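You operate a simulated robot arm through the tools that you are given. There is no shell and no other tool. Be economical: measure what you need, move in short steps, check, and stop when the job is done.

Carry out the task below with a simulated two-armed robot. There is one attempt and no reset: what you move stays moved.

Task
Move the yellow plug from the splitter to the battery station and get the lamp lit.
Fine: light breaker off first and left off, lid shut; hold the splitter to pull; black battery switch on last.

Only the result counts: the job must be done as asked and must still hold three seconds after the hand-in. Knocking over, shifting, dropping, spilling or breaking anything else fails it. Lids that push on must go on centred and level and be pressed home; caps that screw on are set level and turned clockwise until they are tight.

Robot
Two 7-joint arms with two-finger parallel grippers on one trunk, on a base that drives. Base frame: it is fixed to the floor where the robot stands at the start and does not move with it; the origin is under the middle of the robot, x ahead of it, y to its left, z up; the surface under the hand at the start is at about z = 800. Units: mm, rad, N and s.
The left shoulder is at the start at [60, 143, 926], the right one opposite. With the tool pointing down near the work surface each hand reaches from about 320 to 740 mm from the robot's upright axis, wherever it stands, measured 20 degrees to its own side. Places, roughly: black battery switch [300, -300, 900]; breaker lid [700, 100, 1100]; charge breaker [700, 0, 1100]; desk breaker [800, 100, 1100]; distribution box [800, 0, 1100]; earth clamp knob [600, 600, 600]; grey battery switch [300, -400, 900]; light breaker [800, 100, 1100]; main breaker [800, 200, 1100]; router switch [400, -200, 900]; splitter socket [600, 300, 800]; uplink breaker [700, 0, 1100]; work lamp [500, -500, 1400]; work lamp switch [500, -500, 1100]; yellow battery socket [400, -400, 1000]; yellow plug (4x7x8 cm) [600, 300, 900]. Payload 1.57 kg a hand.
Tool frame (each hand has its own): the origin (TCP) lies between the finger pads and is the grasp point; the fingertips stand 30 mm ahead of it; z points along the fingers, y is the line along which they close. The gripper opens to 110 mm. The fingers are 24 mm wide and 12 mm thick; the gripper's body (48 by 112 mm) begins 78 mm behind the TCP.
Orientation is that of the tool frame in the base frame, as a unit quaternion [w, x, y, z]. With the fingers straight down and closing along the base's y, the tool's x points along the base's -x, its y along +y and its z along -z.

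Tools
- The arms move only by the tool send_rows. It takes "left_rows", "right_rows" or both (then of equal length, played together; a hand with none holds still); each is a list that holds one entry, the list of rows, each a list of 7 numbers: the shift along the tool's x, y, z in mm, then the turn, a rotation vector about the tool's x, y, z in rad, then the gripper command, from -1 (shut) to 1 (fully open), values between in proportion. In form: [[[x, y, z, wx, wy, wz, fingers], ...]]. A call has 1 to 10 rows; each row shifts and turns the commanded pose from where the row before left it, along the tool's axes as they then stand. A row lasts 0.2 s, in which the tool goes at most 50 mm and 0.15 rad; a call with a longer step from one row to the next is refused whole, and so is a gripper value outside its range. A pose out of reach is approached as far as the arm can. The call stops where the force on the tool passes 80 N (or 10 N more than at its start, if that is more) or the arm is blocked; 0.2 s more then pass. The fingers move at their own pace (about 45 mm/s each) and stop on an object; they squeeze with about 41 N. The grip force told is the motor's: it shows also when the fingers shut on nothing. Time passes only in rows, and 0.2 s behind the last, so rows that do not move let the fingers close. The reply holds the time, the measured pose of the TCP, the force on the tool along the base axes, the opening and the grip force, in the units named above and with some noise, with the torque about the TCP (base axes, N m) and any sound that the robot's microphone picked up, and new pictures: "show" is both (left out), scene, wrist or none (wrist: the cameras of the hands that moved).
- Cameras (640 x 400 px; columns grow to the right, rows downward): "scene" is now at [50.5, -8.7, 1541.5]; the picture's right is [-0.12, -0.99, 0.00], its down [-0.71, 0.09, -0.70] and it looks along [0.70, -0.09, -0.71] (base axes); focal length 214 px, centre (320, 200). "left" rides on the left gripper at [70, -16, -141] in its tool frame; the picture's right is [0.23, 0.97, 0.00], its down [-0.86, 0.20, -0.48] and it looks along [-0.47, 0.11, 0.88] (tool axes); focal length 222 px, centre (320, 200). "right" rides on the right gripper at [70, 16, -141] in its tool frame; the picture's right is [-0.23, 0.97, 0.00], its down [-0.86, -0.20, -0.48] and it looks along [-0.47, -0.11, 0.88] (tool axes); focal length 222 px, centre (320, 200). There is no depth. A picture from a camera that has moved, and an enlarged one, comes with that camera's place and axes in the base frame and with its lens.
- move_column(by): slides the trunk up (or, below 0, down) by that many mm; the arms and the scene camera ride with it, the base frame stays. It gives what a move gives, with no picture.
- base_move(legs): drives the robot by 1 to 6 legs, each [ahead, left, turn to the left] in mm, mm and rad, along the robot's own axes; the way and the turn of a leg run together, so that a leg with both is an arc; at most 1500 mm and 3.142 rad a leg. The arms and the cameras ride along, it lands a little off, and it stops where it bumps. It gives what a move gives, and a new picture of the scene camera.
- head_to(pan, tilt): turns the head with the scene camera to pan (to the left, within 1.501 rad either way) and tilt (down, from -0.506 to 1.204), counted from straight ahead of the robot. It gives what a move gives, and a new picture of the scene camera.
- inspect(camera, box): a new picture of the part [left, top, right, bottom] of that camera's present view, enlarged. The clock stands still meanwhile.
- hand_in(): hands the job in; it is judged then, once.

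Work in short steps. Places have to be worked out from the pictures, the camera data and where the tool is seen: move nearer, look again, correct. Check each grasp and each placing, and mend what went wrong. You have 120 turns and 260 pictures in all, those below and enlarged ones among them. Open the grippers and draw the arms clear of the work before you hand the job in, unless the task says otherwise; then end with one line.

The tools are called after "Request:" as a command line: name --argument value ..., lists and objects as JSON in quotes. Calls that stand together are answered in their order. send_rows: Moves the arms, as the interface text tells. Its arguments: {"type":"object","properties":{"left_rows":{"type":"array","items":{"type":"array","items":{"type":"array","items":{"type":"number"}}}},"right_rows":{"type":"array","items":{"type":"array","items":{"type":"array","items":{"type":"number"}}}},"show":{"type":"string","enum":["both","scene","wrist","none"]}},"required":[]} The other tools are called the same way: move_column (by) slides the trunk up or down; base_move (legs) drives the base; head_to (pan, tilt) turns the head that bears the scene camera; inspect (camera, box) takes an enlarged picture of a part of a camera's view; hand_in () hands the job in.

At the start:

```text
time: 0.0
left_position: [485.9, 372.6, 999.5]
left_orientation: [0.0, 0.0, 1.0, 0.0]
left_ft_force: [0.1, -0.3, 1.1]
left_moment: [-0.01, 0.02, 0.0]
left_finger_gap: 110.1
left_grasp_force: 0.0
right_position: [591.8, -148.5, 999.3]
right_orientation: [0.0, -0.001, 1.0, 0.0]
right_ft_force: [0.6, 0.0, -0.5]
right_moment: [0.01, -0.01, 0.04]
right_finger_gap: 109.9
right_grasp_force: 0.1
trunk travel left (down, up): [-525.0, 65.0]
robot x, y, heading: [-2.4, -0.6, 0.006]
head pan, tilt: [-0.124, 0.792]
```

scene: 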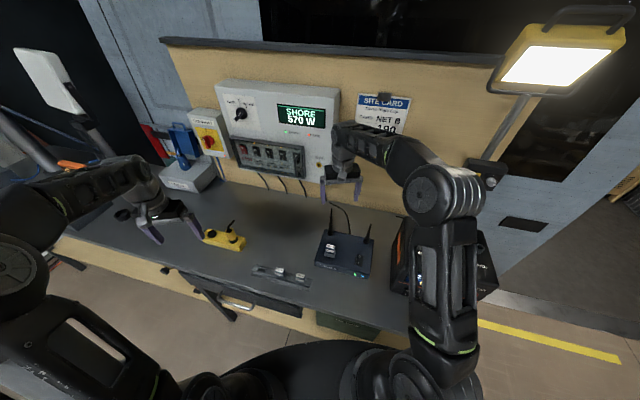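
right: 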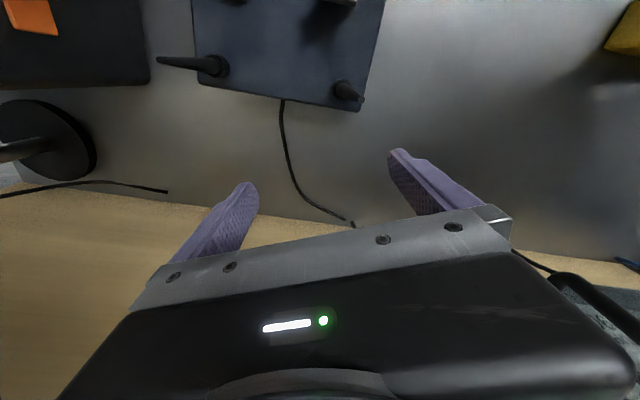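
left: 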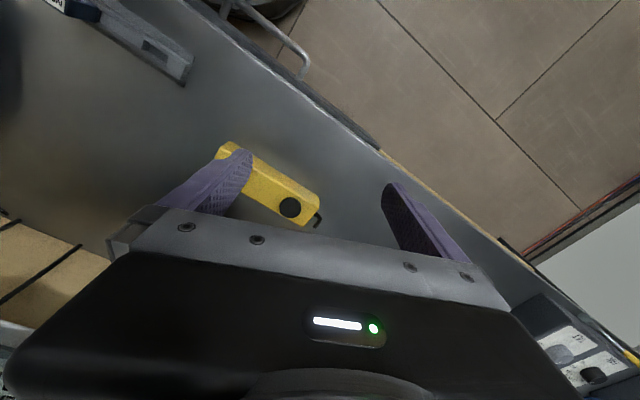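

I start by enlarging the scene: the distribution box, the splitter area and the battery station.

Request:
inspect --camera "scene" --box '[180, 70, 350, 200]'

Request:
inspect --camera "scene" --box '[150, 190, 350, 315]'

Request:
inspect --camera "scene" --box '[370, 140, 530, 300]'

```text
3.08 times, centred on (265, 135) of scene
camera zoom: at [50.5, -8.7, 1541.5], right [-0.12, -0.99, 0.0], down [-0.71, 0.09, -0.7], along [0.7, -0.09, -0.71], focal length 660 px, centre (489, 400)
```

zoom: 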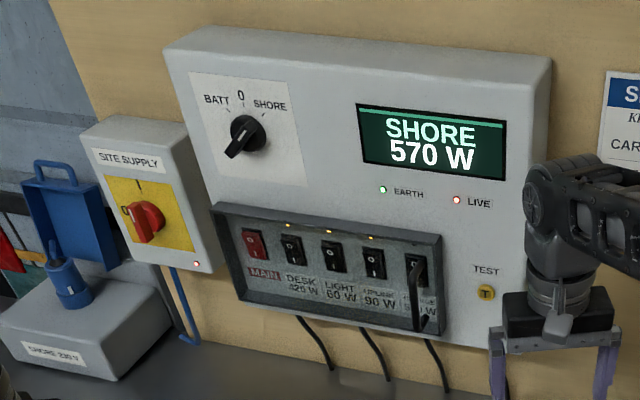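

```text
3.20 times, centred on (250, 252) of scene
camera zoom: at [50.5, -8.7, 1541.5], right [-0.12, -0.99, 0.0], down [-0.71, 0.09, -0.7], along [0.7, -0.09, -0.71], focal length 686 px, centre (544, 32)
```

zoom: 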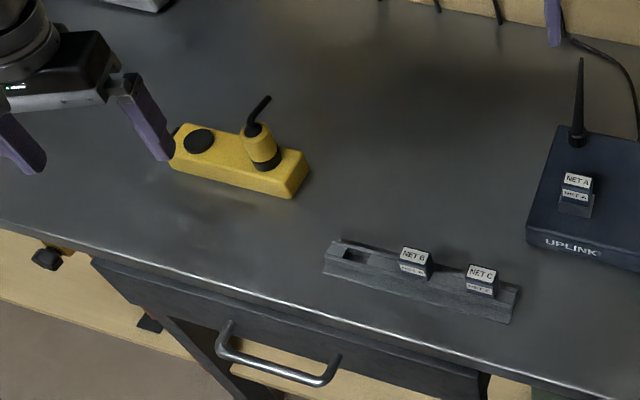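

```text
2.50 times, centred on (450, 220) of scene
camera zoom: at [50.5, -8.7, 1541.5], right [-0.12, -0.99, 0.0], down [-0.71, 0.09, -0.7], along [0.7, -0.09, -0.71], focal length 536 px, centre (-5, 150)
```

zoom: 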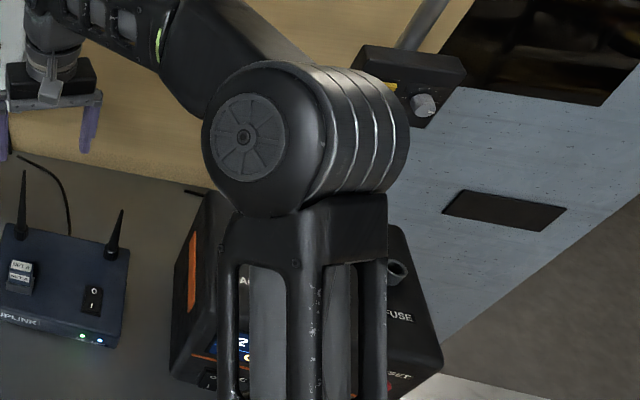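

The breaker strip seems to sit behind a lid with a handle at its right. I read the site card and look toward the battery with the head turned.

Request:
inspect --camera "scene" --box '[340, 80, 430, 140]'

Request:
inspect --camera "scene" --box '[225, 130, 325, 200]'

Request:
send_rows --right_rows '[[[0, 40, 0, 0, 0, 0, 0], [0, 45, -20, 0, 0, 0, 0], [0, 45, -20, 0, 0, 0, 0], [0, 45, -20, 0, 0, 0, 0], [0, 45, -20, 0, 0, 0, 0]]]' --show "scene"

```text
6.67 times, centred on (385, 110) of scene
camera zoom: at [50.5, -8.7, 1541.5], right [-0.12, -0.99, 0.0], down [-0.71, 0.09, -0.7], along [0.7, -0.09, -0.71], focal length 1430 px, centre (-113, 800)
```

zoom: 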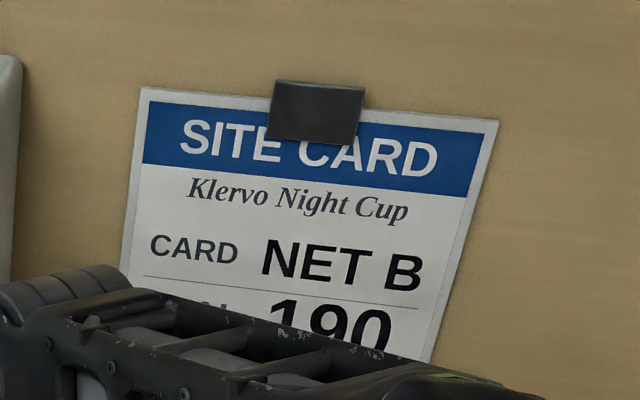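

```text
5.71 times, centred on (275, 165) of scene
camera zoom: at [50.5, -8.7, 1541.5], right [-0.12, -0.99, 0.0], down [-0.71, 0.09, -0.7], along [0.7, -0.09, -0.71], focal length 1226 px, centre (577, 400)
```

zoom: 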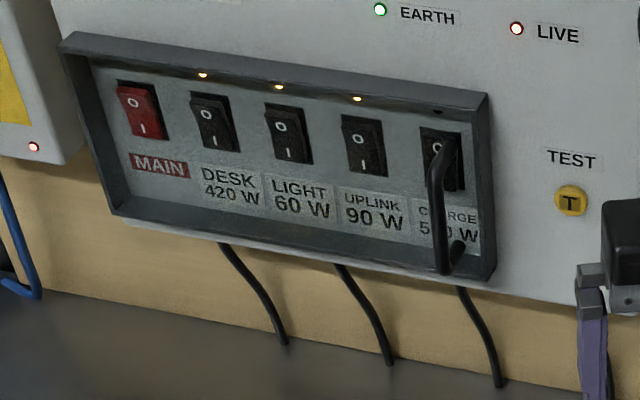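

```text
time: 1.2
left_position: [485.2, 373.3, 999.7]
left_orientation: [0.0, 0.001, 1.0, 0.001]
left_ft_force: [0.6, 0.4, 0.4]
left_moment: [0.0, 0.01, -0.02]
left_finger_gap: 110.1
left_grasp_force: 0.1
right_position: [592.1, -27.9, 1036.0]
right_orientation: [0.0, 0.0, 1.0, 0.0]
right_ft_force: [-0.2, 0.0, -0.9]
right_moment: [-0.04, 0.02, 0.04]
right_finger_gap: 55.2
right_grasp_force: 0.1
right hand out of reach, approached as far as the arm can: row 3, 4, 5
trunk travel left (down, up): [-525.0, 65.0]
robot x, y, heading: [1.3, 2.5, -0.001]
head pan, tilt: [-0.124, 0.792]
camera scene: at [50.3, -8.1, 1541.5], right [-0.12, -0.99, 0.0], down [-0.71, 0.09, -0.7], along [0.7, -0.09, -0.71], focal length 214 px, centre (320, 200)
```

scene: 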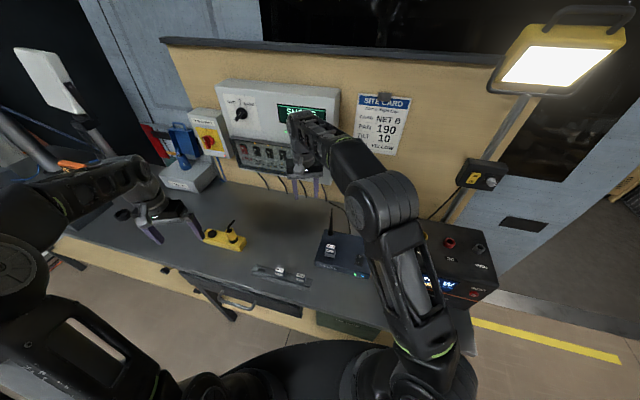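

The battery is now visible at the right. I enlarge it, the lamp switch box and the router.

Request:
inspect --camera "scene" --box '[400, 200, 520, 320]'

Request:
inspect --camera "scene" --box '[340, 80, 520, 200]'

Request:
head_to --pan -0.9 --tilt 0.9

```text
3.33 times, centred on (460, 260) of scene
camera zoom: at [50.3, -8.1, 1541.5], right [-0.12, -0.99, 0.0], down [-0.71, 0.09, -0.7], along [0.7, -0.09, -0.71], focal length 715 px, centre (-147, 0)
```

zoom: 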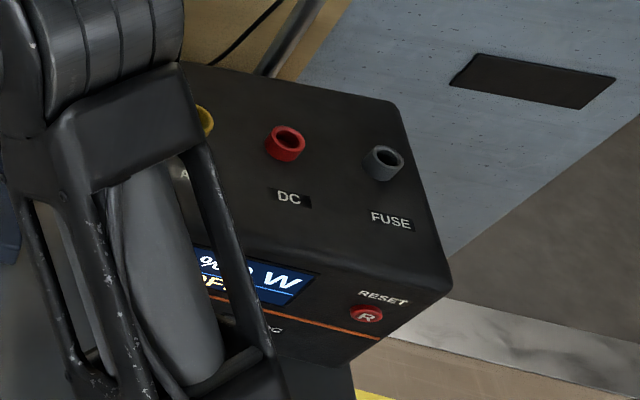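

```text
3.33 times, centred on (430, 140) of scene
camera zoom: at [50.3, -8.1, 1541.5], right [-0.12, -0.99, 0.0], down [-0.71, 0.09, -0.7], along [0.7, -0.09, -0.71], focal length 715 px, centre (-47, 400)
```

zoom: 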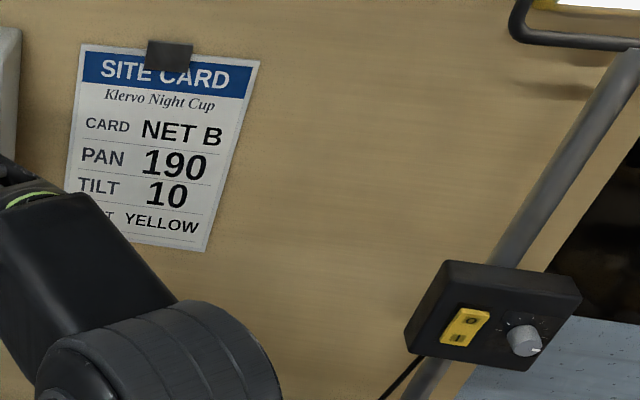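

```text
time: 2.3
left_position: [485.3, 372.4, 999.6]
left_orientation: [0.0, 0.0, 1.0, 0.0]
left_ft_force: [-0.3, -0.2, 0.0]
left_moment: [-0.01, 0.04, 0.0]
left_finger_gap: 110.1
left_grasp_force: 0.0
right_position: [591.6, -29.0, 1032.6]
right_orientation: [0.001, 0.0, 1.0, 0.0]
right_ft_force: [0.5, 0.0, 1.0]
right_moment: [-0.01, 0.0, 0.01]
right_finger_gap: 54.7
right_grasp_force: 0.0
trunk travel left (down, up): [-525.0, 65.0]
robot x, y, heading: [2.6, 0.9, -0.001]
head pan, tilt: [-0.901, 0.901]
camera scene: at [17.0, -57.8, 1533.0], right [-0.78, -0.62, 0.0], down [-0.49, 0.61, -0.62], along [0.39, -0.49, -0.78], focal length 214 px, centre (320, 200)
```

scene: 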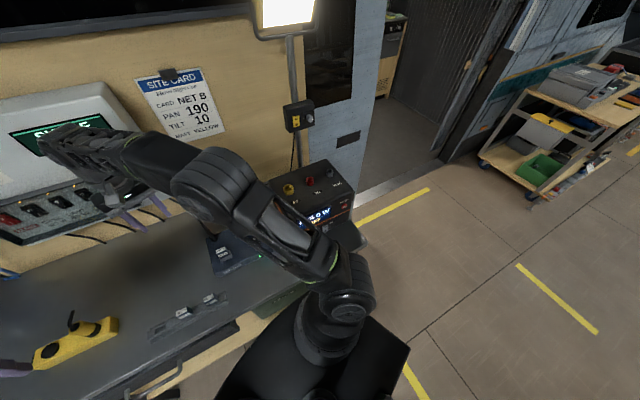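

Request:
inspect --camera "scene" --box '[260, 90, 370, 250]'

```text
2.50 times, centred on (315, 170) of scene
camera zoom: at [17.0, -57.8, 1533.0], right [-0.78, -0.62, 0.0], down [-0.49, 0.61, -0.62], along [0.39, -0.49, -0.78], focal length 536 px, centre (332, 275)
```

zoom: 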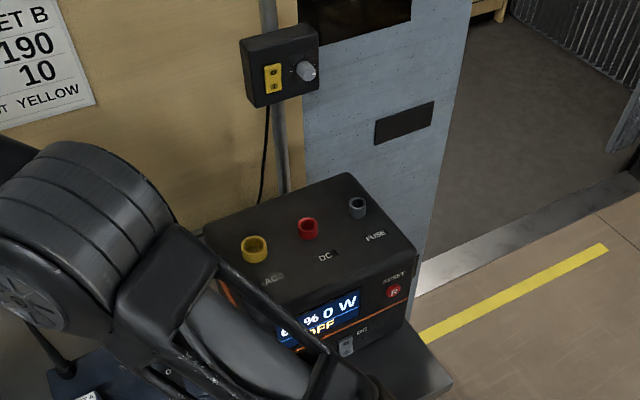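

The yellow AC socket is on top of the battery, and its switches are on the front. I look down in front of the robot to see whether the base can go nearer the desk.

Request:
head_to --pan 0.0 --tilt 1.2

Request:
head_to --pan 0.12 --tilt 0.55

```text
time: 3.5
left_position: [485.3, 372.5, 998.7]
left_orientation: [0.0, 0.0, 1.0, 0.0]
left_ft_force: [0.1, -0.3, 0.2]
left_moment: [0.0, 0.03, -0.01]
left_finger_gap: 110.4
left_grasp_force: 0.1
right_position: [593.5, -28.1, 1032.7]
right_orientation: [0.0, 0.0, 1.0, 0.001]
right_ft_force: [-0.1, 0.3, 0.6]
right_moment: [-0.01, -0.01, 0.0]
right_finger_gap: 55.0
right_grasp_force: 0.0
trunk travel left (down, up): [-525.0, 65.0]
robot x, y, heading: [3.1, 1.9, 0.004]
head pan, tilt: [0.0, 1.201]
camera scene: at [26.0, 1.2, 1513.2], right [0.0, -1.0, 0.0], down [-0.93, 0.0, -0.36], along [0.36, 0.0, -0.93], focal length 214 px, centre (320, 200)
```

scene: 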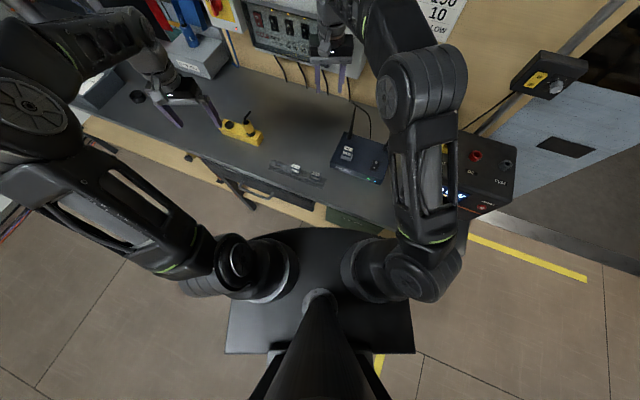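

```text
time: 4.5
left_position: [485.8, 372.2, 999.4]
left_orientation: [0.0, -0.001, 1.0, 0.0]
left_ft_force: [0.4, -0.1, -0.3]
left_moment: [-0.02, -0.02, 0.01]
left_finger_gap: 110.0
left_grasp_force: 0.0
right_position: [590.8, -28.6, 1034.3]
right_orientation: [0.0, -0.001, 1.0, 0.001]
right_ft_force: [-0.3, -0.4, -0.2]
right_moment: [0.04, 0.01, -0.01]
right_finger_gap: 54.9
right_grasp_force: 0.1
trunk travel left (down, up): [-525.0, 65.0]
robot x, y, heading: [-0.2, -1.4, -0.002]
head pan, tilt: [0.12, 0.55]
camera scene: at [59.2, 12.1, 1562.2], right [0.12, -0.99, 0.0], down [-0.52, -0.06, -0.85], along [0.85, 0.1, -0.52], focal length 214 px, centre (320, 200)
```

scene: 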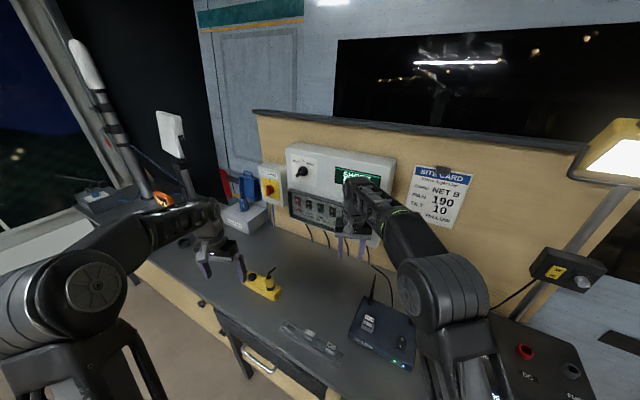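

The desk is turned about 0.3 rad relative to the robot. I raise the column for clearance, back off a little, and turn to face it squarely.

Request:
move_column --by 60

Request:
base_move --legs '[[-60, 0, 0], [0, 0, -0.3]]'

```text
time: 5.5
left_position: [485.6, 372.1, 1059.5]
left_orientation: [0.0, 0.0, 1.0, 0.001]
left_ft_force: [-0.2, -0.8, -0.5]
left_moment: [-0.01, 0.02, 0.01]
left_finger_gap: 109.8
left_grasp_force: 0.0
right_position: [592.9, -28.9, 1094.1]
right_orientation: [0.0, 0.0, 1.0, 0.001]
right_ft_force: [-0.2, -0.3, -0.2]
right_moment: [-0.02, 0.0, 0.04]
right_finger_gap: 54.8
right_grasp_force: 0.1
trunk travel left (down, up): [-585.0, 5.0]
robot x, y, heading: [1.4, 0.0, 0.002]
head pan, tilt: [0.12, 0.55]
```

```text
time: 7.5
left_position: [514.6, 209.3, 1059.7]
left_orientation: [0.001, 0.151, 0.989, 0.0]
left_ft_force: [-0.1, -0.3, -0.1]
left_moment: [0.02, 0.06, 0.0]
left_finger_gap: 109.9
left_grasp_force: 0.0
right_position: [496.0, -204.8, 1094.2]
right_orientation: [0.0, 0.152, 0.988, 0.0]
right_ft_force: [0.0, -0.3, 0.1]
right_moment: [0.0, 0.01, 0.03]
right_finger_gap: 55.0
right_grasp_force: 0.0
trunk travel left (down, up): [-585.0, 5.0]
robot x, y, heading: [-61.2, 1.8, -0.305]
head pan, tilt: [0.12, 0.55]
camera scene: at [-0.3, -6.7, 1622.3], right [-0.18, -0.98, 0.0], down [-0.51, 0.1, -0.85], along [0.84, -0.16, -0.52], focal length 214 px, centre (320, 200)
```

scene: 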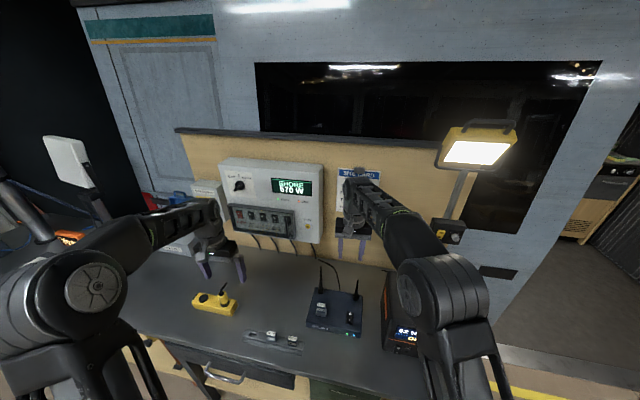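

The robot now faces the bench squarely. I drive left along it so that the panel and the splitter are in front of both hands.

Request:
base_move --legs '[[0, 330, 0]]'

Request:
inspect --camera "scene" --box '[200, 150, 440, 300]'

```text
time: 9.7
left_position: [614.9, 526.6, 1060.5]
left_orientation: [0.0, 0.152, 0.988, 0.0]
left_ft_force: [-0.1, 0.9, 0.1]
left_moment: [0.0, 0.03, 0.02]
left_finger_gap: 109.8
left_grasp_force: 0.0
right_position: [597.2, 111.9, 1093.2]
right_orientation: [0.0, 0.152, 0.988, 0.0]
right_ft_force: [0.5, 0.3, -0.1]
right_moment: [-0.04, 0.0, 0.02]
right_finger_gap: 55.1
right_grasp_force: 0.0
trunk travel left (down, up): [-585.0, 5.0]
robot x, y, heading: [42.0, 317.4, -0.307]
head pan, tilt: [0.12, 0.55]
camera scene: at [99.8, 311.7, 1622.3], right [-0.18, -0.98, 0.0], down [-0.51, 0.1, -0.85], along [0.84, -0.16, -0.52], focal length 214 px, centre (320, 200)
```

scene: 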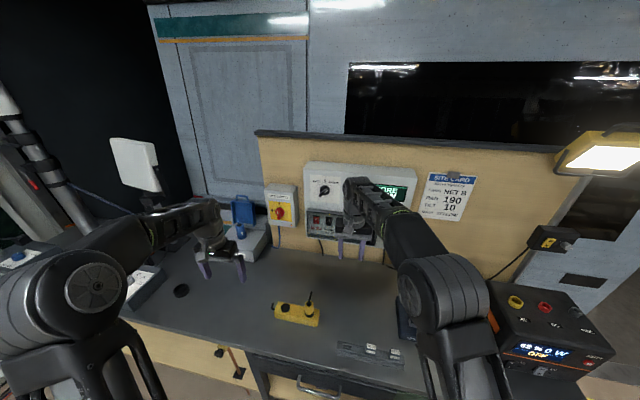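

```text
2.67 times, centred on (320, 225) of scene
camera zoom: at [99.8, 311.7, 1622.3], right [-0.18, -0.98, 0.0], down [-0.51, 0.1, -0.85], along [0.84, -0.16, -0.52], focal length 572 px, centre (320, 133)
```

zoom: 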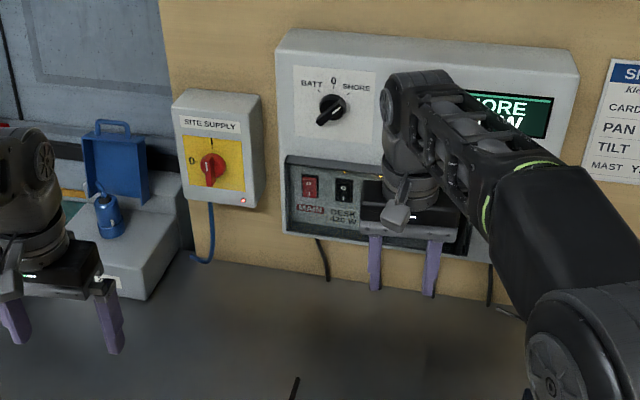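

Two views put the light breaker near [784, 95, 1077], with the panel plane square to the robot. I pitch both hands forward, moving the right hand aside so the panel can be seen.

Request:
send_rows --left_rows '[[[0, -15, 0, 0, -0.15, 0, 0], [0, -15, 0, 0, -0.15, 0, 0], [0, -15, 0, 0, -0.15, 0, 0], [0, -15, 0, 0, -0.15, 0, 0], [0, -15, 0, 0, -0.15, 0, 0], [0, -15, 0, 0, -0.15, 0, 0], [0, -15, 0, 0, -0.15, 0, 0], [0, -15, 0, 0, -0.15, 0, 0], [0, -15, 0, 0, -0.15, 0, 0], [0, -15, 0, 0, -0.15, 0, 0]]]' --right_rows '[[[0, -20, 0, 0, -0.15, 0, 0], [0, -20, 0, 0, -0.15, 0, 0], [0, -20, 0, 0, -0.15, 0, 0], [0, -20, 0, 0, -0.15, 0, 0], [0, -20, 0, 0, -0.15, 0, 0], [0, -20, 0, 0, -0.15, 0, 0], [0, -20, 0, 0, -0.15, 0, 0], [0, -20, 0, 0, -0.15, 0, 0], [0, -20, 0, 0, -0.15, 0, 0], [0, -20, 0, 0, -0.15, 0, 0]]]'

```text
time: 11.9
left_position: [635.5, 382.5, 1065.3]
left_orientation: [0.674, 0.11, 0.723, -0.103]
left_ft_force: [-0.2, 0.6, -0.6]
left_moment: [-0.01, -0.01, -0.04]
left_finger_gap: 55.2
left_grasp_force: 0.0
left hand out of reach, approached as far as the arm can: row 7, 8, 9, 10
right_position: [535.4, -79.0, 1094.5]
right_orientation: [0.675, 0.112, 0.722, -0.106]
right_ft_force: [0.4, -0.6, -0.3]
right_moment: [0.0, 0.01, -0.01]
right_finger_gap: 55.0
right_grasp_force: 0.0
trunk travel left (down, up): [-585.0, 5.0]
robot x, y, heading: [39.3, 312.9, -0.309]
head pan, tilt: [0.12, 0.55]
camera scene: at [100.3, 310.9, 1622.3], right [-0.18, -0.98, 0.0], down [-0.51, 0.1, -0.85], along [0.84, -0.16, -0.52], focal length 214 px, centre (320, 200)
camera right: at [400.8, -20.2, 1035.4], right [0.31, 0.92, 0.23], down [-0.46, -0.06, 0.89], along [0.83, -0.38, 0.41], focal length 222 px, centre (320, 200)
camera left: at [490.9, 410.8, 1006.8], right [0.28, 0.93, -0.23], down [-0.34, 0.31, 0.89], along [0.9, -0.17, 0.4], focal length 222 px, centre (320, 200)
```

scene: 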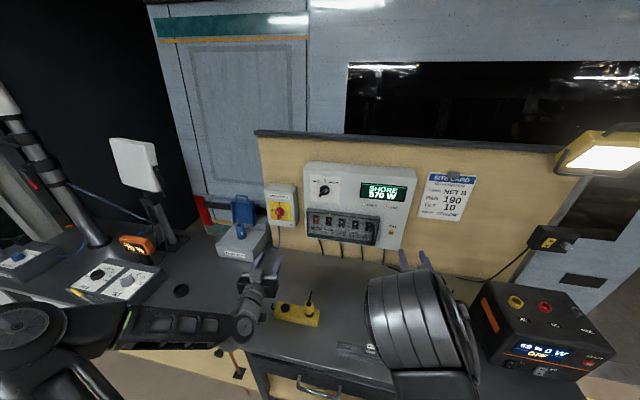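
right: 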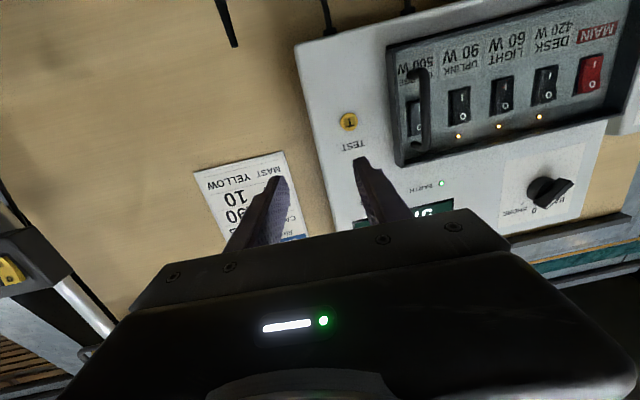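
left: 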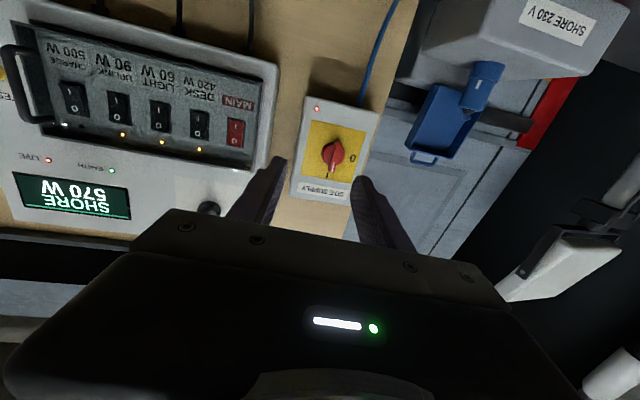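

Good views. I enlarge the lid and handle from the scene camera and the left hand camera (which is upside down).

Request:
inspect --camera "scene" --box '[300, 200, 390, 256]'

Request:
inspect --camera "right" --box '[380, 0, 640, 180]'

Request:
inspect --camera "left" --box '[0, 0, 290, 180]'

```text
7.11 times, centred on (345, 228) of scene
camera zoom: at [100.3, 310.9, 1622.3], right [-0.18, -0.98, 0.0], down [-0.51, 0.1, -0.85], along [0.84, -0.16, -0.52], focal length 1525 px, centre (142, 1)
```

zoom: 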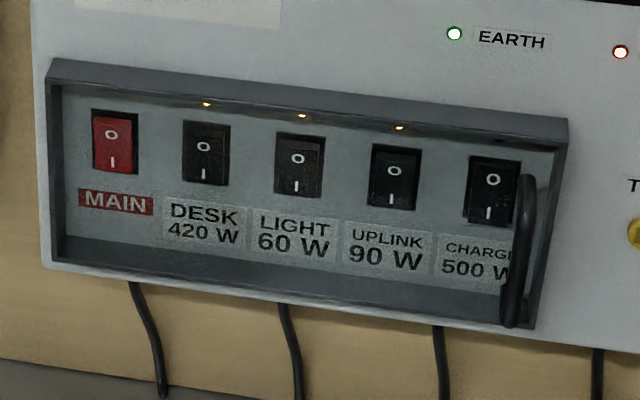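

```text
2.22 times, centred on (510, 90) of right
camera zoom: at [400.8, -20.2, 1035.4], right [0.31, 0.92, 0.23], down [-0.46, -0.06, 0.89], along [0.83, -0.38, 0.41], focal length 494 px, centre (-102, 444)
```

zoom: 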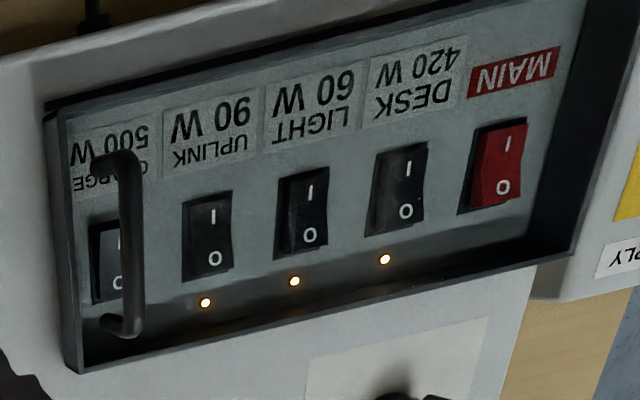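

```text
2.21 times, centred on (145, 90) of left
camera zoom: at [490.9, 410.8, 1006.8], right [0.28, 0.93, -0.23], down [-0.34, 0.31, 0.89], along [0.9, -0.17, 0.4], focal length 490 px, centre (706, 443)
```

zoom: 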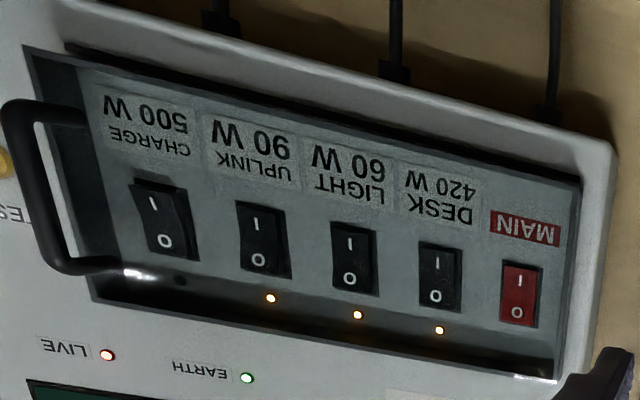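

The clear lid has its vertical handle at the right end, at about [672, 0, 1080], so it should hinge at the left and swing toward the left hand. I move the right hand out of the way and bring the left hand in front of the handle.

Request:
send_rows --left_rows '[[[0, -40, 0, 0, -0.03, 0, 0], [0, -40, 0, 0, -0.03, 0, 0], [0, -40, 0, 0, 0, 0, 0], [0, -40, 0, 0, 0, 0, 0], [0, -40, 0, 0, 0, 0, 0], [0, -40, 0, 0, 0, 0, 0], [0, -40, 0, 0, 0, 0, 0], [0, -40, 0, 0, 0, 0, 0]]]' --right_rows '[[[0, -30, -10, 0, 0, 0, 0], [0, -30, -10, 0, 0, 0, 0], [0, -30, -10, 0, 0, 0, 0], [0, -30, 0, 0, 0, 0, 0], [0, 0, 0, 0, 0, 0, 0], [0, 0, 0, 0, 0, 0, 0], [0, 0, 0, 0, 0, 0, 0], [0, 0, 0, 0, 0, 0, 0]]]'

```text
time: 13.7
left_position: [612.4, 107.8, 1041.1]
left_orientation: [0.696, 0.112, 0.701, -0.111]
left_ft_force: [0.5, -0.5, 0.0]
left_moment: [-0.02, -0.05, 0.0]
left_finger_gap: 55.1
left_grasp_force: 0.2
left hand out of reach, approached as far as the arm can: row 5, 6, 7, 8
right_position: [470.8, -185.6, 1095.7]
right_orientation: [0.674, 0.111, 0.723, -0.102]
right_ft_force: [1.0, -0.3, -0.1]
right_moment: [0.03, 0.01, -0.02]
right_finger_gap: 54.9
right_grasp_force: 0.0
trunk travel left (down, up): [-585.0, 5.0]
robot x, y, heading: [38.8, 317.2, -0.303]
head pan, tilt: [0.12, 0.55]
camera scene: at [99.5, 310.1, 1622.3], right [-0.18, -0.98, 0.0], down [-0.51, 0.1, -0.85], along [0.84, -0.16, -0.52], focal length 214 px, centre (320, 200)
camera right: at [335.6, -126.8, 1037.1], right [0.31, 0.92, 0.23], down [-0.46, -0.07, 0.89], along [0.83, -0.38, 0.4], focal length 222 px, centre (320, 200)
camera left: at [472.2, 135.6, 971.6], right [0.3, 0.93, -0.23], down [-0.39, 0.34, 0.86], along [0.87, -0.17, 0.46], focal length 222 px, centre (320, 200)
```

scene: 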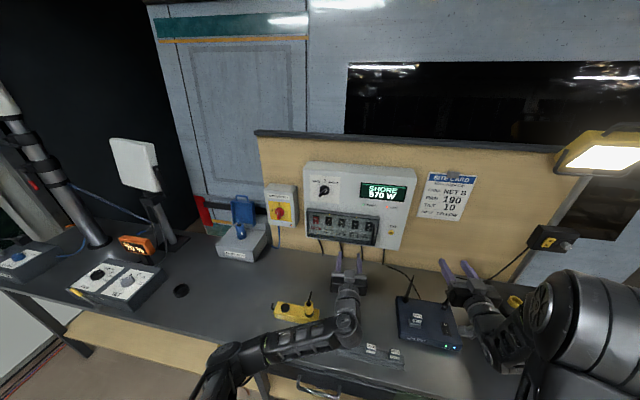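
right: 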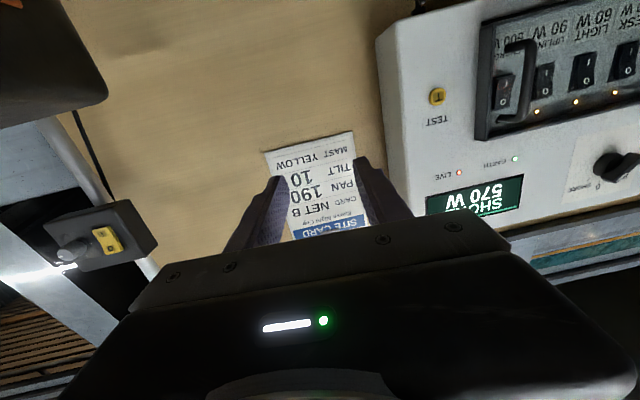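
left: 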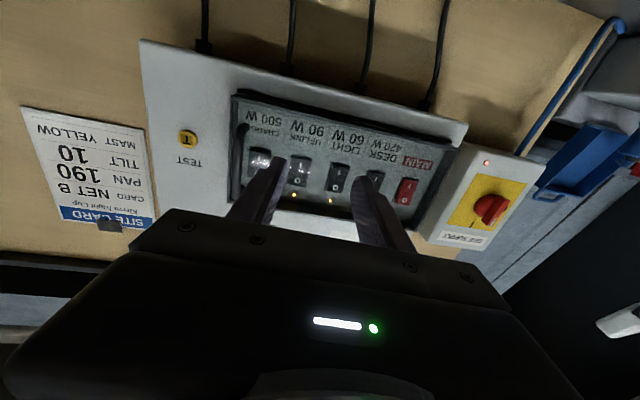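

The left arm cannot stretch that far right, so the right hand will do the lid. I withdraw the left hand to the left and shift the base slightly left.

Request:
send_rows --left_rows '[[[0, 40, -10, 0, 0, 0, 0], [0, 40, -10, 0, 0, 0, 0], [0, 40, -10, 0, 0, 0, 0], [0, 45, -10, 0, 0, 0, 0], [0, 45, -10, 0, 0, 0, 0], [0, 45, 0, 0, 0, 0, 0], [0, 45, 0, 0, 0, 0, 0], [0, 45, 0, 0, 0, 0, 0]]]' --show "none"

Request:
base_move --legs '[[0, 50, 0]]'

Request:
send_rows --right_rows '[[[2, 40, 0, 0, -0.035, 0, -0.2], [2, 40, 0, 0, -0.035, 0, -0.2], [2, 40, 10, 0, 0, 0, -0.2], [2, 35, 10, 0, 0, 0, -0.2], [2, 35, 10, 0, 0, 0, -0.2], [2, 0, 15, 0, 0, 0, -0.2]]]'

```text
time: 15.5
left_position: [668.6, 452.2, 1037.5]
left_orientation: [0.695, 0.108, 0.703, -0.107]
left_ft_force: [0.2, 1.1, 0.8]
left_moment: [0.02, -0.05, 0.0]
left_finger_gap: 55.1
left_grasp_force: 0.1
right_position: [470.7, -186.7, 1097.3]
right_orientation: [0.675, 0.111, 0.722, -0.104]
right_ft_force: [-0.4, -0.2, -0.2]
right_moment: [0.01, 0.03, -0.02]
right_finger_gap: 55.2
right_grasp_force: 0.1
trunk travel left (down, up): [-585.0, 5.0]
robot x, y, heading: [37.5, 315.5, -0.304]
head pan, tilt: [0.12, 0.55]
```

```text
time: 16.4
left_position: [683.2, 501.6, 1037.5]
left_orientation: [0.695, 0.107, 0.703, -0.107]
left_ft_force: [-0.1, 0.4, 0.0]
left_moment: [-0.01, 0.02, -0.04]
left_finger_gap: 54.9
left_grasp_force: 0.1
right_position: [488.0, -134.7, 1097.0]
right_orientation: [0.674, 0.111, 0.723, -0.104]
right_ft_force: [1.1, 0.6, 0.5]
right_moment: [-0.02, 0.02, -0.04]
right_finger_gap: 55.0
right_grasp_force: 0.1
trunk travel left (down, up): [-585.0, 5.0]
robot x, y, heading: [52.7, 364.6, -0.302]
head pan, tilt: [0.12, 0.55]
camera scene: at [115.3, 361.4, 1622.3], right [-0.18, -0.98, 0.0], down [-0.51, 0.09, -0.85], along [0.84, -0.16, -0.52], focal length 214 px, centre (320, 200)
```

scene: 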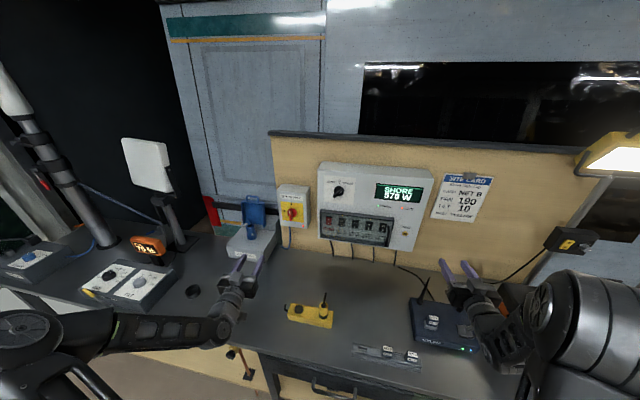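

```text
time: 17.8
left_position: [682.8, 499.8, 1037.5]
left_orientation: [0.695, 0.107, 0.703, -0.106]
left_ft_force: [0.2, -0.1, -0.9]
left_moment: [0.0, 0.0, 0.01]
left_finger_gap: 55.0
left_grasp_force: 0.1
right_position: [588.1, 31.6, 1086.3]
right_orientation: [0.699, 0.107, 0.699, -0.106]
right_ft_force: [0.1, -0.6, -0.6]
right_moment: [-0.01, 0.01, -0.03]
right_finger_gap: 43.6
right_grasp_force: 0.0
trunk travel left (down, up): [-585.0, 5.0]
robot x, y, heading: [57.6, 364.3, -0.307]
head pan, tilt: [0.12, 0.55]
camera scene: at [114.7, 358.4, 1622.3], right [-0.18, -0.98, 0.0], down [-0.51, 0.1, -0.85], along [0.84, -0.15, -0.52], focal length 214 px, centre (320, 200)
camera right: at [457.5, 89.6, 1016.4], right [0.29, 0.93, 0.23], down [-0.52, -0.05, 0.85], along [0.8, -0.37, 0.47], focal length 222 px, centre (320, 200)
```

scene: 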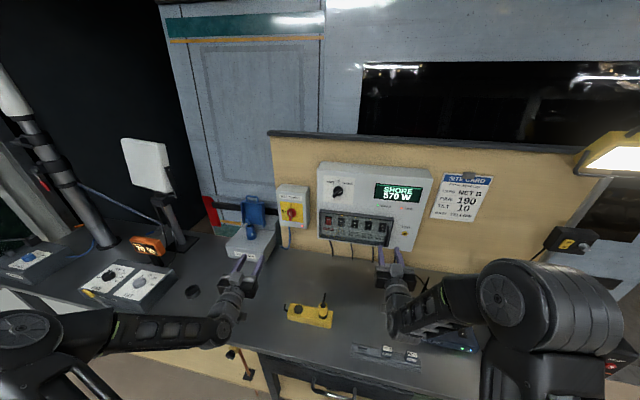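
right: 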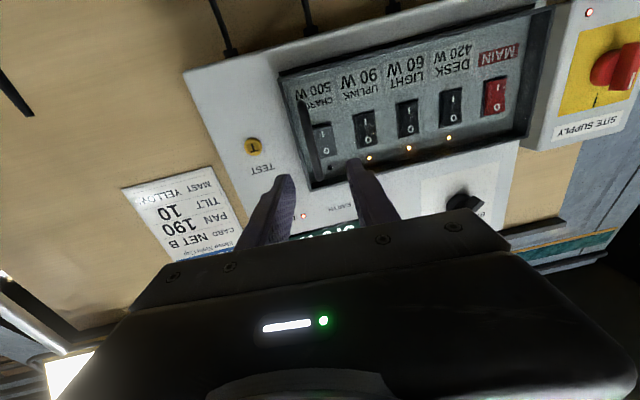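

The hand is roughly in front of the handle; I enlarge to align before moving in.

Request:
inspect --camera "right" --box '[220, 60, 420, 240]'

Request:
inspect --camera "scene" --box '[310, 195, 430, 285]'

```text
2.22 times, centred on (320, 150) of right
camera zoom: at [457.5, 89.6, 1016.4], right [0.29, 0.93, 0.23], down [-0.52, -0.05, 0.85], along [0.8, -0.37, 0.47], focal length 494 px, centre (320, 311)
```

zoom: 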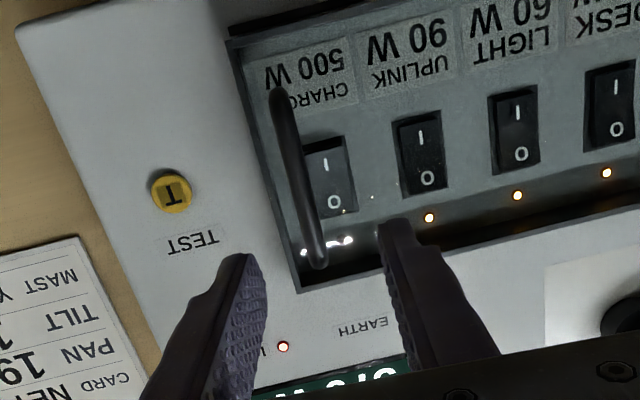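

```text
4.44 times, centred on (370, 240) of scene
camera zoom: at [114.7, 358.4, 1622.3], right [-0.18, -0.98, 0.0], down [-0.51, 0.1, -0.85], along [0.84, -0.15, -0.52], focal length 953 px, centre (98, 22)
```

zoom: 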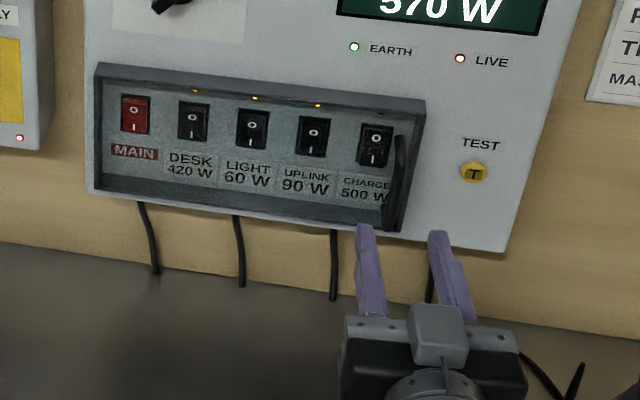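

The bar is at about e=200, 7 mm to the right of the hand centre and spanning z 1033–1112. I centre on it and advance most of the way.

Request:
send_rows --right_rows '[[[5, -7, 0, 0, 0, 0, -0.2], [5, 0, 10, 0, 0, 0, -0.2], [0, 0, 15, 0, 0, 0, -0.2], [0, 0, 15, 0, 0, 0, -0.2], [0, 0, 10, 0, 0, 0, -0.2]]]' --show "none"

Request:
inspect --camera "right" --box '[220, 60, 420, 240]'

Request:
inspect --camera "scene" --box '[340, 195, 430, 265]'

```text
time: 19.0
left_position: [683.0, 500.1, 1038.4]
left_orientation: [0.695, 0.107, 0.703, -0.106]
left_ft_force: [0.0, 0.0, 0.6]
left_moment: [0.0, 0.0, 0.01]
left_finger_gap: 54.8
left_grasp_force: 0.0
right_position: [634.3, 9.7, 1074.5]
right_orientation: [0.7, 0.107, 0.699, -0.106]
right_ft_force: [0.0, -0.3, -0.2]
right_moment: [0.0, -0.02, 0.01]
right_finger_gap: 44.4
right_grasp_force: 0.1
trunk travel left (down, up): [-585.0, 5.0]
robot x, y, heading: [56.2, 366.2, -0.304]
head pan, tilt: [0.12, 0.55]
```

```text
2.22 times, centred on (320, 150) of right
camera zoom: at [502.8, 67.7, 1005.1], right [0.29, 0.93, 0.23], down [-0.52, -0.05, 0.85], along [0.81, -0.37, 0.47], focal length 494 px, centre (320, 311)
```

zoom: 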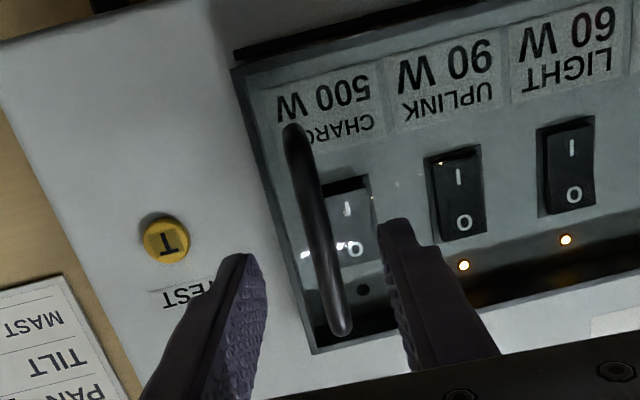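

```text
5.71 times, centred on (385, 230) of scene
camera zoom: at [114.6, 359.0, 1622.3], right [-0.18, -0.98, 0.0], down [-0.51, 0.09, -0.85], along [0.84, -0.15, -0.52], focal length 1226 px, centre (-51, 29)
```

zoom: 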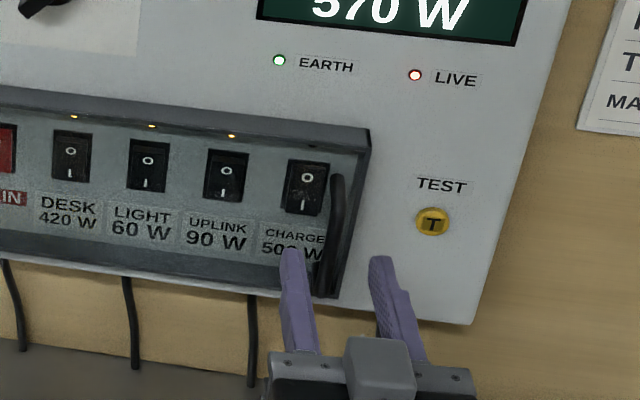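

The bar is now between the fingertips, a little ahead. I advance in small steps and close.

Request:
send_rows --right_rows '[[[0, 0, 8, 0, 0, 0, -0.2], [0, 0, 8, 0, 0, 0, -0.2], [0, 0, 6, 0, 0, 0, -0.2], [0, 0, 0, 0, 0, 0, -1], [0, 0, 0, 0, 0, 0, -1], [0, 0, 0, 0, 0, 0, -1], [0, 0, 0, 0, 0, 0, -1]]]' --show "none"

Request:
inspect --camera "right" --box '[220, 60, 420, 240]'

```text
time: 20.6
left_position: [682.8, 501.0, 1038.1]
left_orientation: [0.694, 0.108, 0.704, -0.106]
left_ft_force: [-0.9, 0.2, -0.5]
left_moment: [-0.02, 0.0, 0.01]
left_finger_gap: 54.9
left_grasp_force: 0.0
right_position: [654.3, 4.6, 1076.7]
right_orientation: [0.7, 0.106, 0.699, -0.106]
right_ft_force: [1.9, 2.5, -0.9]
right_moment: [-0.01, -0.06, 0.09]
right_finger_gap: 9.7
right_grasp_force: 28.1
trunk travel left (down, up): [-585.0, 5.0]
robot x, y, heading: [54.9, 363.4, -0.306]
head pan, tilt: [0.12, 0.55]
```

```text
2.22 times, centred on (320, 150) of right
camera zoom: at [522.6, 62.6, 1005.8], right [0.29, 0.93, 0.23], down [-0.52, -0.05, 0.85], along [0.81, -0.36, 0.47], focal length 494 px, centre (320, 311)
```

zoom: 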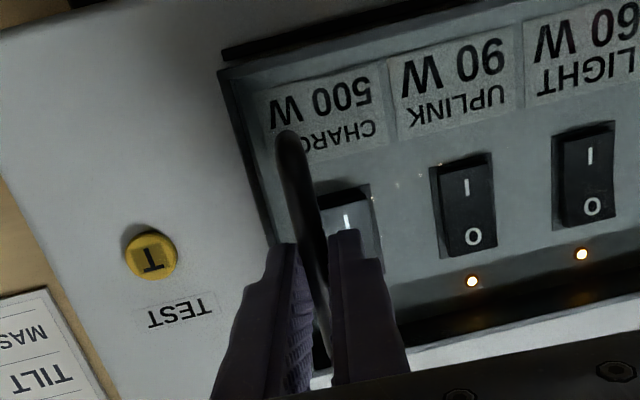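

The bar is gripped (gap 9.7 mm). I pull gently straight back to test how the lid opens.

Request:
send_rows --right_rows '[[[0, 0, -6, 0, 0, 0, -1], [0, 0, -8, 0, 0, 0, -1], [0, 1, -10, 0, 0, 0, -1]]]' --show "none"

Request:
inspect --camera "scene" --box '[300, 185, 430, 275]'

```text
time: 21.4
left_position: [684.0, 504.0, 1037.1]
left_orientation: [0.695, 0.105, 0.704, -0.106]
left_ft_force: [0.6, 0.2, -1.0]
left_moment: [0.03, -0.02, -0.01]
left_finger_gap: 54.8
left_grasp_force: 0.0
right_position: [633.8, 17.1, 1075.2]
right_orientation: [0.699, 0.102, 0.7, -0.104]
right_ft_force: [14.7, 19.5, -0.5]
right_moment: [0.26, 0.32, 0.4]
right_finger_gap: 9.8
right_grasp_force: 28.0
trunk travel left (down, up): [-585.0, 5.0]
robot x, y, heading: [55.9, 368.9, -0.3]
head pan, tilt: [0.12, 0.55]
```

```text
4.44 times, centred on (365, 230) of scene
camera zoom: at [117.3, 362.7, 1622.2], right [-0.18, -0.98, 0.0], down [-0.52, 0.09, -0.85], along [0.84, -0.15, -0.52], focal length 953 px, centre (120, 67)
```

zoom: 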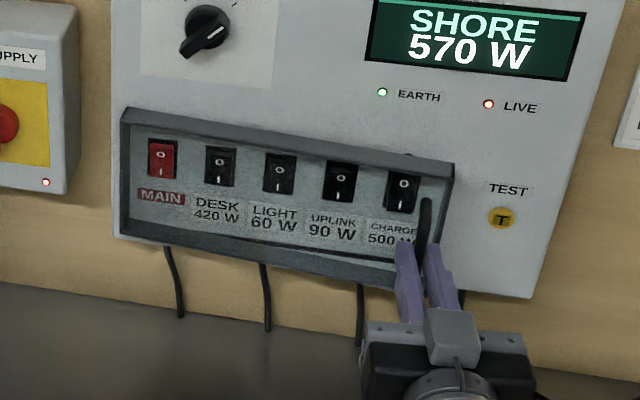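

The lid follows the pull and drags slightly to the left, which fits a left-hand hinge. I continue along the arc.

Request:
send_rows --right_rows '[[[0, 5, -13, 0, 0, 0, -1], [0, 4.5, -15, 0, 0, 0, -1], [0, 4.2, -12.5, 0, 0, 0, -1], [0, 5, -12, 0, 0, 0, -1]]]' --show "none"

Request:
inspect --camera "scene" --box '[300, 185, 430, 275]'

```text
time: 22.4
left_position: [686.7, 502.3, 1035.9]
left_orientation: [0.694, 0.106, 0.704, -0.107]
left_ft_force: [0.5, -0.6, 0.0]
left_moment: [0.03, -0.03, 0.0]
left_finger_gap: 54.9
left_grasp_force: 0.2
right_position: [589.9, 53.4, 1077.6]
right_orientation: [0.7, 0.102, 0.699, -0.103]
right_ft_force: [26.9, 24.9, -4.1]
right_moment: [0.46, 0.11, 0.64]
right_finger_gap: 9.4
right_grasp_force: 28.1
trunk travel left (down, up): [-585.0, 5.0]
robot x, y, heading: [52.9, 365.8, -0.294]
head pan, tilt: [0.12, 0.55]
```

```text
4.44 times, centred on (365, 230) of scene
camera zoom: at [119.3, 362.9, 1622.1], right [-0.18, -0.98, 0.0], down [-0.52, 0.09, -0.85], along [0.84, -0.16, -0.52], focal length 953 px, centre (120, 67)
```

zoom: 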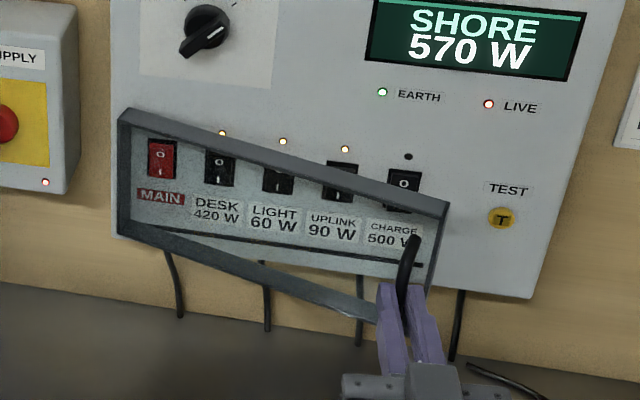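

The whole rimmed lid is swinging out on a left hinge. I continue the arc while yawing the hand to follow.

Request:
send_rows --right_rows '[[[0, 9, -10, 0.035, 0, 0, -1], [0, 9, -10, 0.035, 0, 0, -1], [0, 8.2, -11, 0.035, 0, 0, -1], [0, 8.2, -11, 0.035, 0, 0, -1], [0, 8.5, -10.8, 0.035, 0, 0, -1], [0, 8.5, -10.7, 0.035, 0, 0, -1]]]' --show "scene"

```text
time: 23.8
left_position: [684.2, 502.1, 1037.6]
left_orientation: [0.695, 0.107, 0.703, -0.107]
left_ft_force: [-0.4, 0.4, 0.1]
left_moment: [0.01, -0.02, 0.02]
left_finger_gap: 55.1
left_grasp_force: 0.1
right_position: [547.9, 119.5, 1076.2]
right_orientation: [0.686, 0.179, 0.682, -0.18]
right_ft_force: [16.8, 8.7, 16.8]
right_moment: [0.0, -0.52, 0.38]
right_finger_gap: 9.7
right_grasp_force: 28.6
trunk travel left (down, up): [-585.0, 5.0]
robot x, y, heading: [55.9, 363.5, -0.297]
head pan, tilt: [0.12, 0.55]
camera scene: at [115.7, 361.6, 1622.4], right [-0.18, -0.98, 0.0], down [-0.51, 0.09, -0.85], along [0.84, -0.16, -0.52], focal length 214 px, centre (320, 200)
```

scene: 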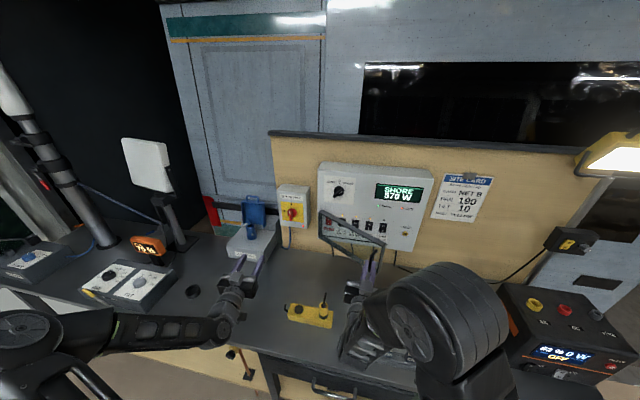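

The lid is at about 35°. I continue along the arc.

Request:
send_rows --right_rows '[[[0, 8.7, -10.5, 0.035, 0, 0, -1], [0, 8.8, -10.5, 0.035, 0, 0, -1], [0, 9.1, -10.3, 0.035, 0, 0, -1], [0, 9.1, -10.2, 0.035, 0, 0, -1], [0, 9.4, -10, 0.035, 0, 0, -1], [0, 9.4, -10, 0.035, 0, 0, -1], [0, 9.7, -9.8, 0.035, 0, 0, -1], [0, 9.7, -9.7, 0.035, 0, 0, -1]]]' --show "scene"

```text
time: 25.6
left_position: [682.9, 501.3, 1039.0]
left_orientation: [0.695, 0.108, 0.702, -0.107]
left_ft_force: [-0.3, -1.0, 0.0]
left_moment: [0.02, -0.01, 0.01]
left_finger_gap: 55.2
left_grasp_force: 0.1
right_position: [522.9, 224.7, 1075.4]
right_orientation: [0.651, 0.275, 0.652, -0.274]
right_ft_force: [-7.6, 0.0, 8.9]
right_moment: [-0.38, -0.7, -0.13]
right_finger_gap: 9.9
right_grasp_force: 27.6
trunk travel left (down, up): [-585.0, 5.0]
robot x, y, heading: [55.5, 367.2, -0.304]
head pan, tilt: [0.12, 0.55]
camera scene: at [112.3, 359.8, 1622.2], right [-0.18, -0.98, 0.0], down [-0.51, 0.09, -0.85], along [0.84, -0.16, -0.52], focal length 214 px, centre (320, 200)
```

scene: 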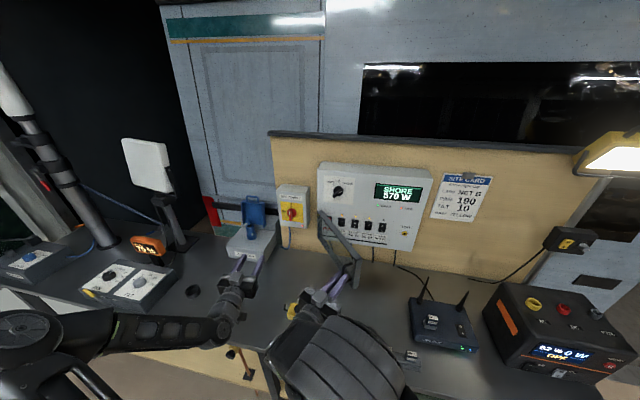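

The lid is about 57° open with low forces. I take it a bit further.

Request:
send_rows --right_rows '[[[0, 10, -9.5, 0.035, 0, 0, -1], [0, 10, -9.4, 0.035, 0, 0, -1], [0, 10.2, -9.2, 0.035, 0, 0, -1], [0, 10.2, -9.1, 0.035, 0, 0, -1]]]' --show "scene"

```text
time: 26.6
left_position: [681.0, 501.2, 1039.3]
left_orientation: [0.696, 0.108, 0.702, -0.107]
left_ft_force: [0.5, 0.3, -0.2]
left_moment: [-0.03, 0.03, 0.01]
left_finger_gap: 54.9
left_grasp_force: 0.1
right_position: [528.9, 278.4, 1074.1]
right_orientation: [0.632, 0.319, 0.631, -0.318]
right_ft_force: [-28.4, 3.6, -4.8]
right_moment: [0.32, -0.2, -0.44]
right_finger_gap: 9.9
right_grasp_force: 28.1
trunk travel left (down, up): [-585.0, 5.0]
robot x, y, heading: [55.0, 364.8, -0.301]
head pan, tilt: [0.12, 0.55]
camera scene: at [110.3, 360.0, 1622.3], right [-0.18, -0.98, 0.0], down [-0.51, 0.09, -0.85], along [0.84, -0.15, -0.52], focal length 214 px, centre (320, 200)
```

scene: 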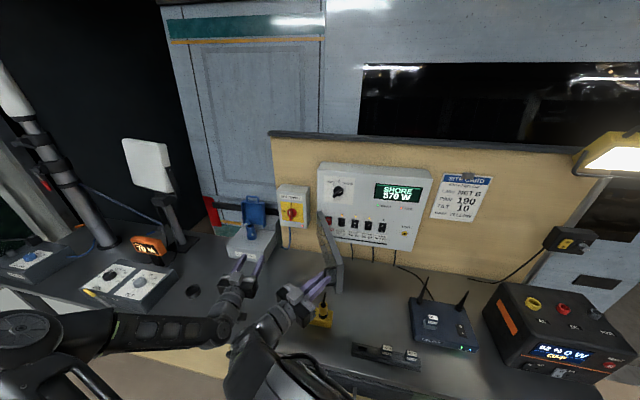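

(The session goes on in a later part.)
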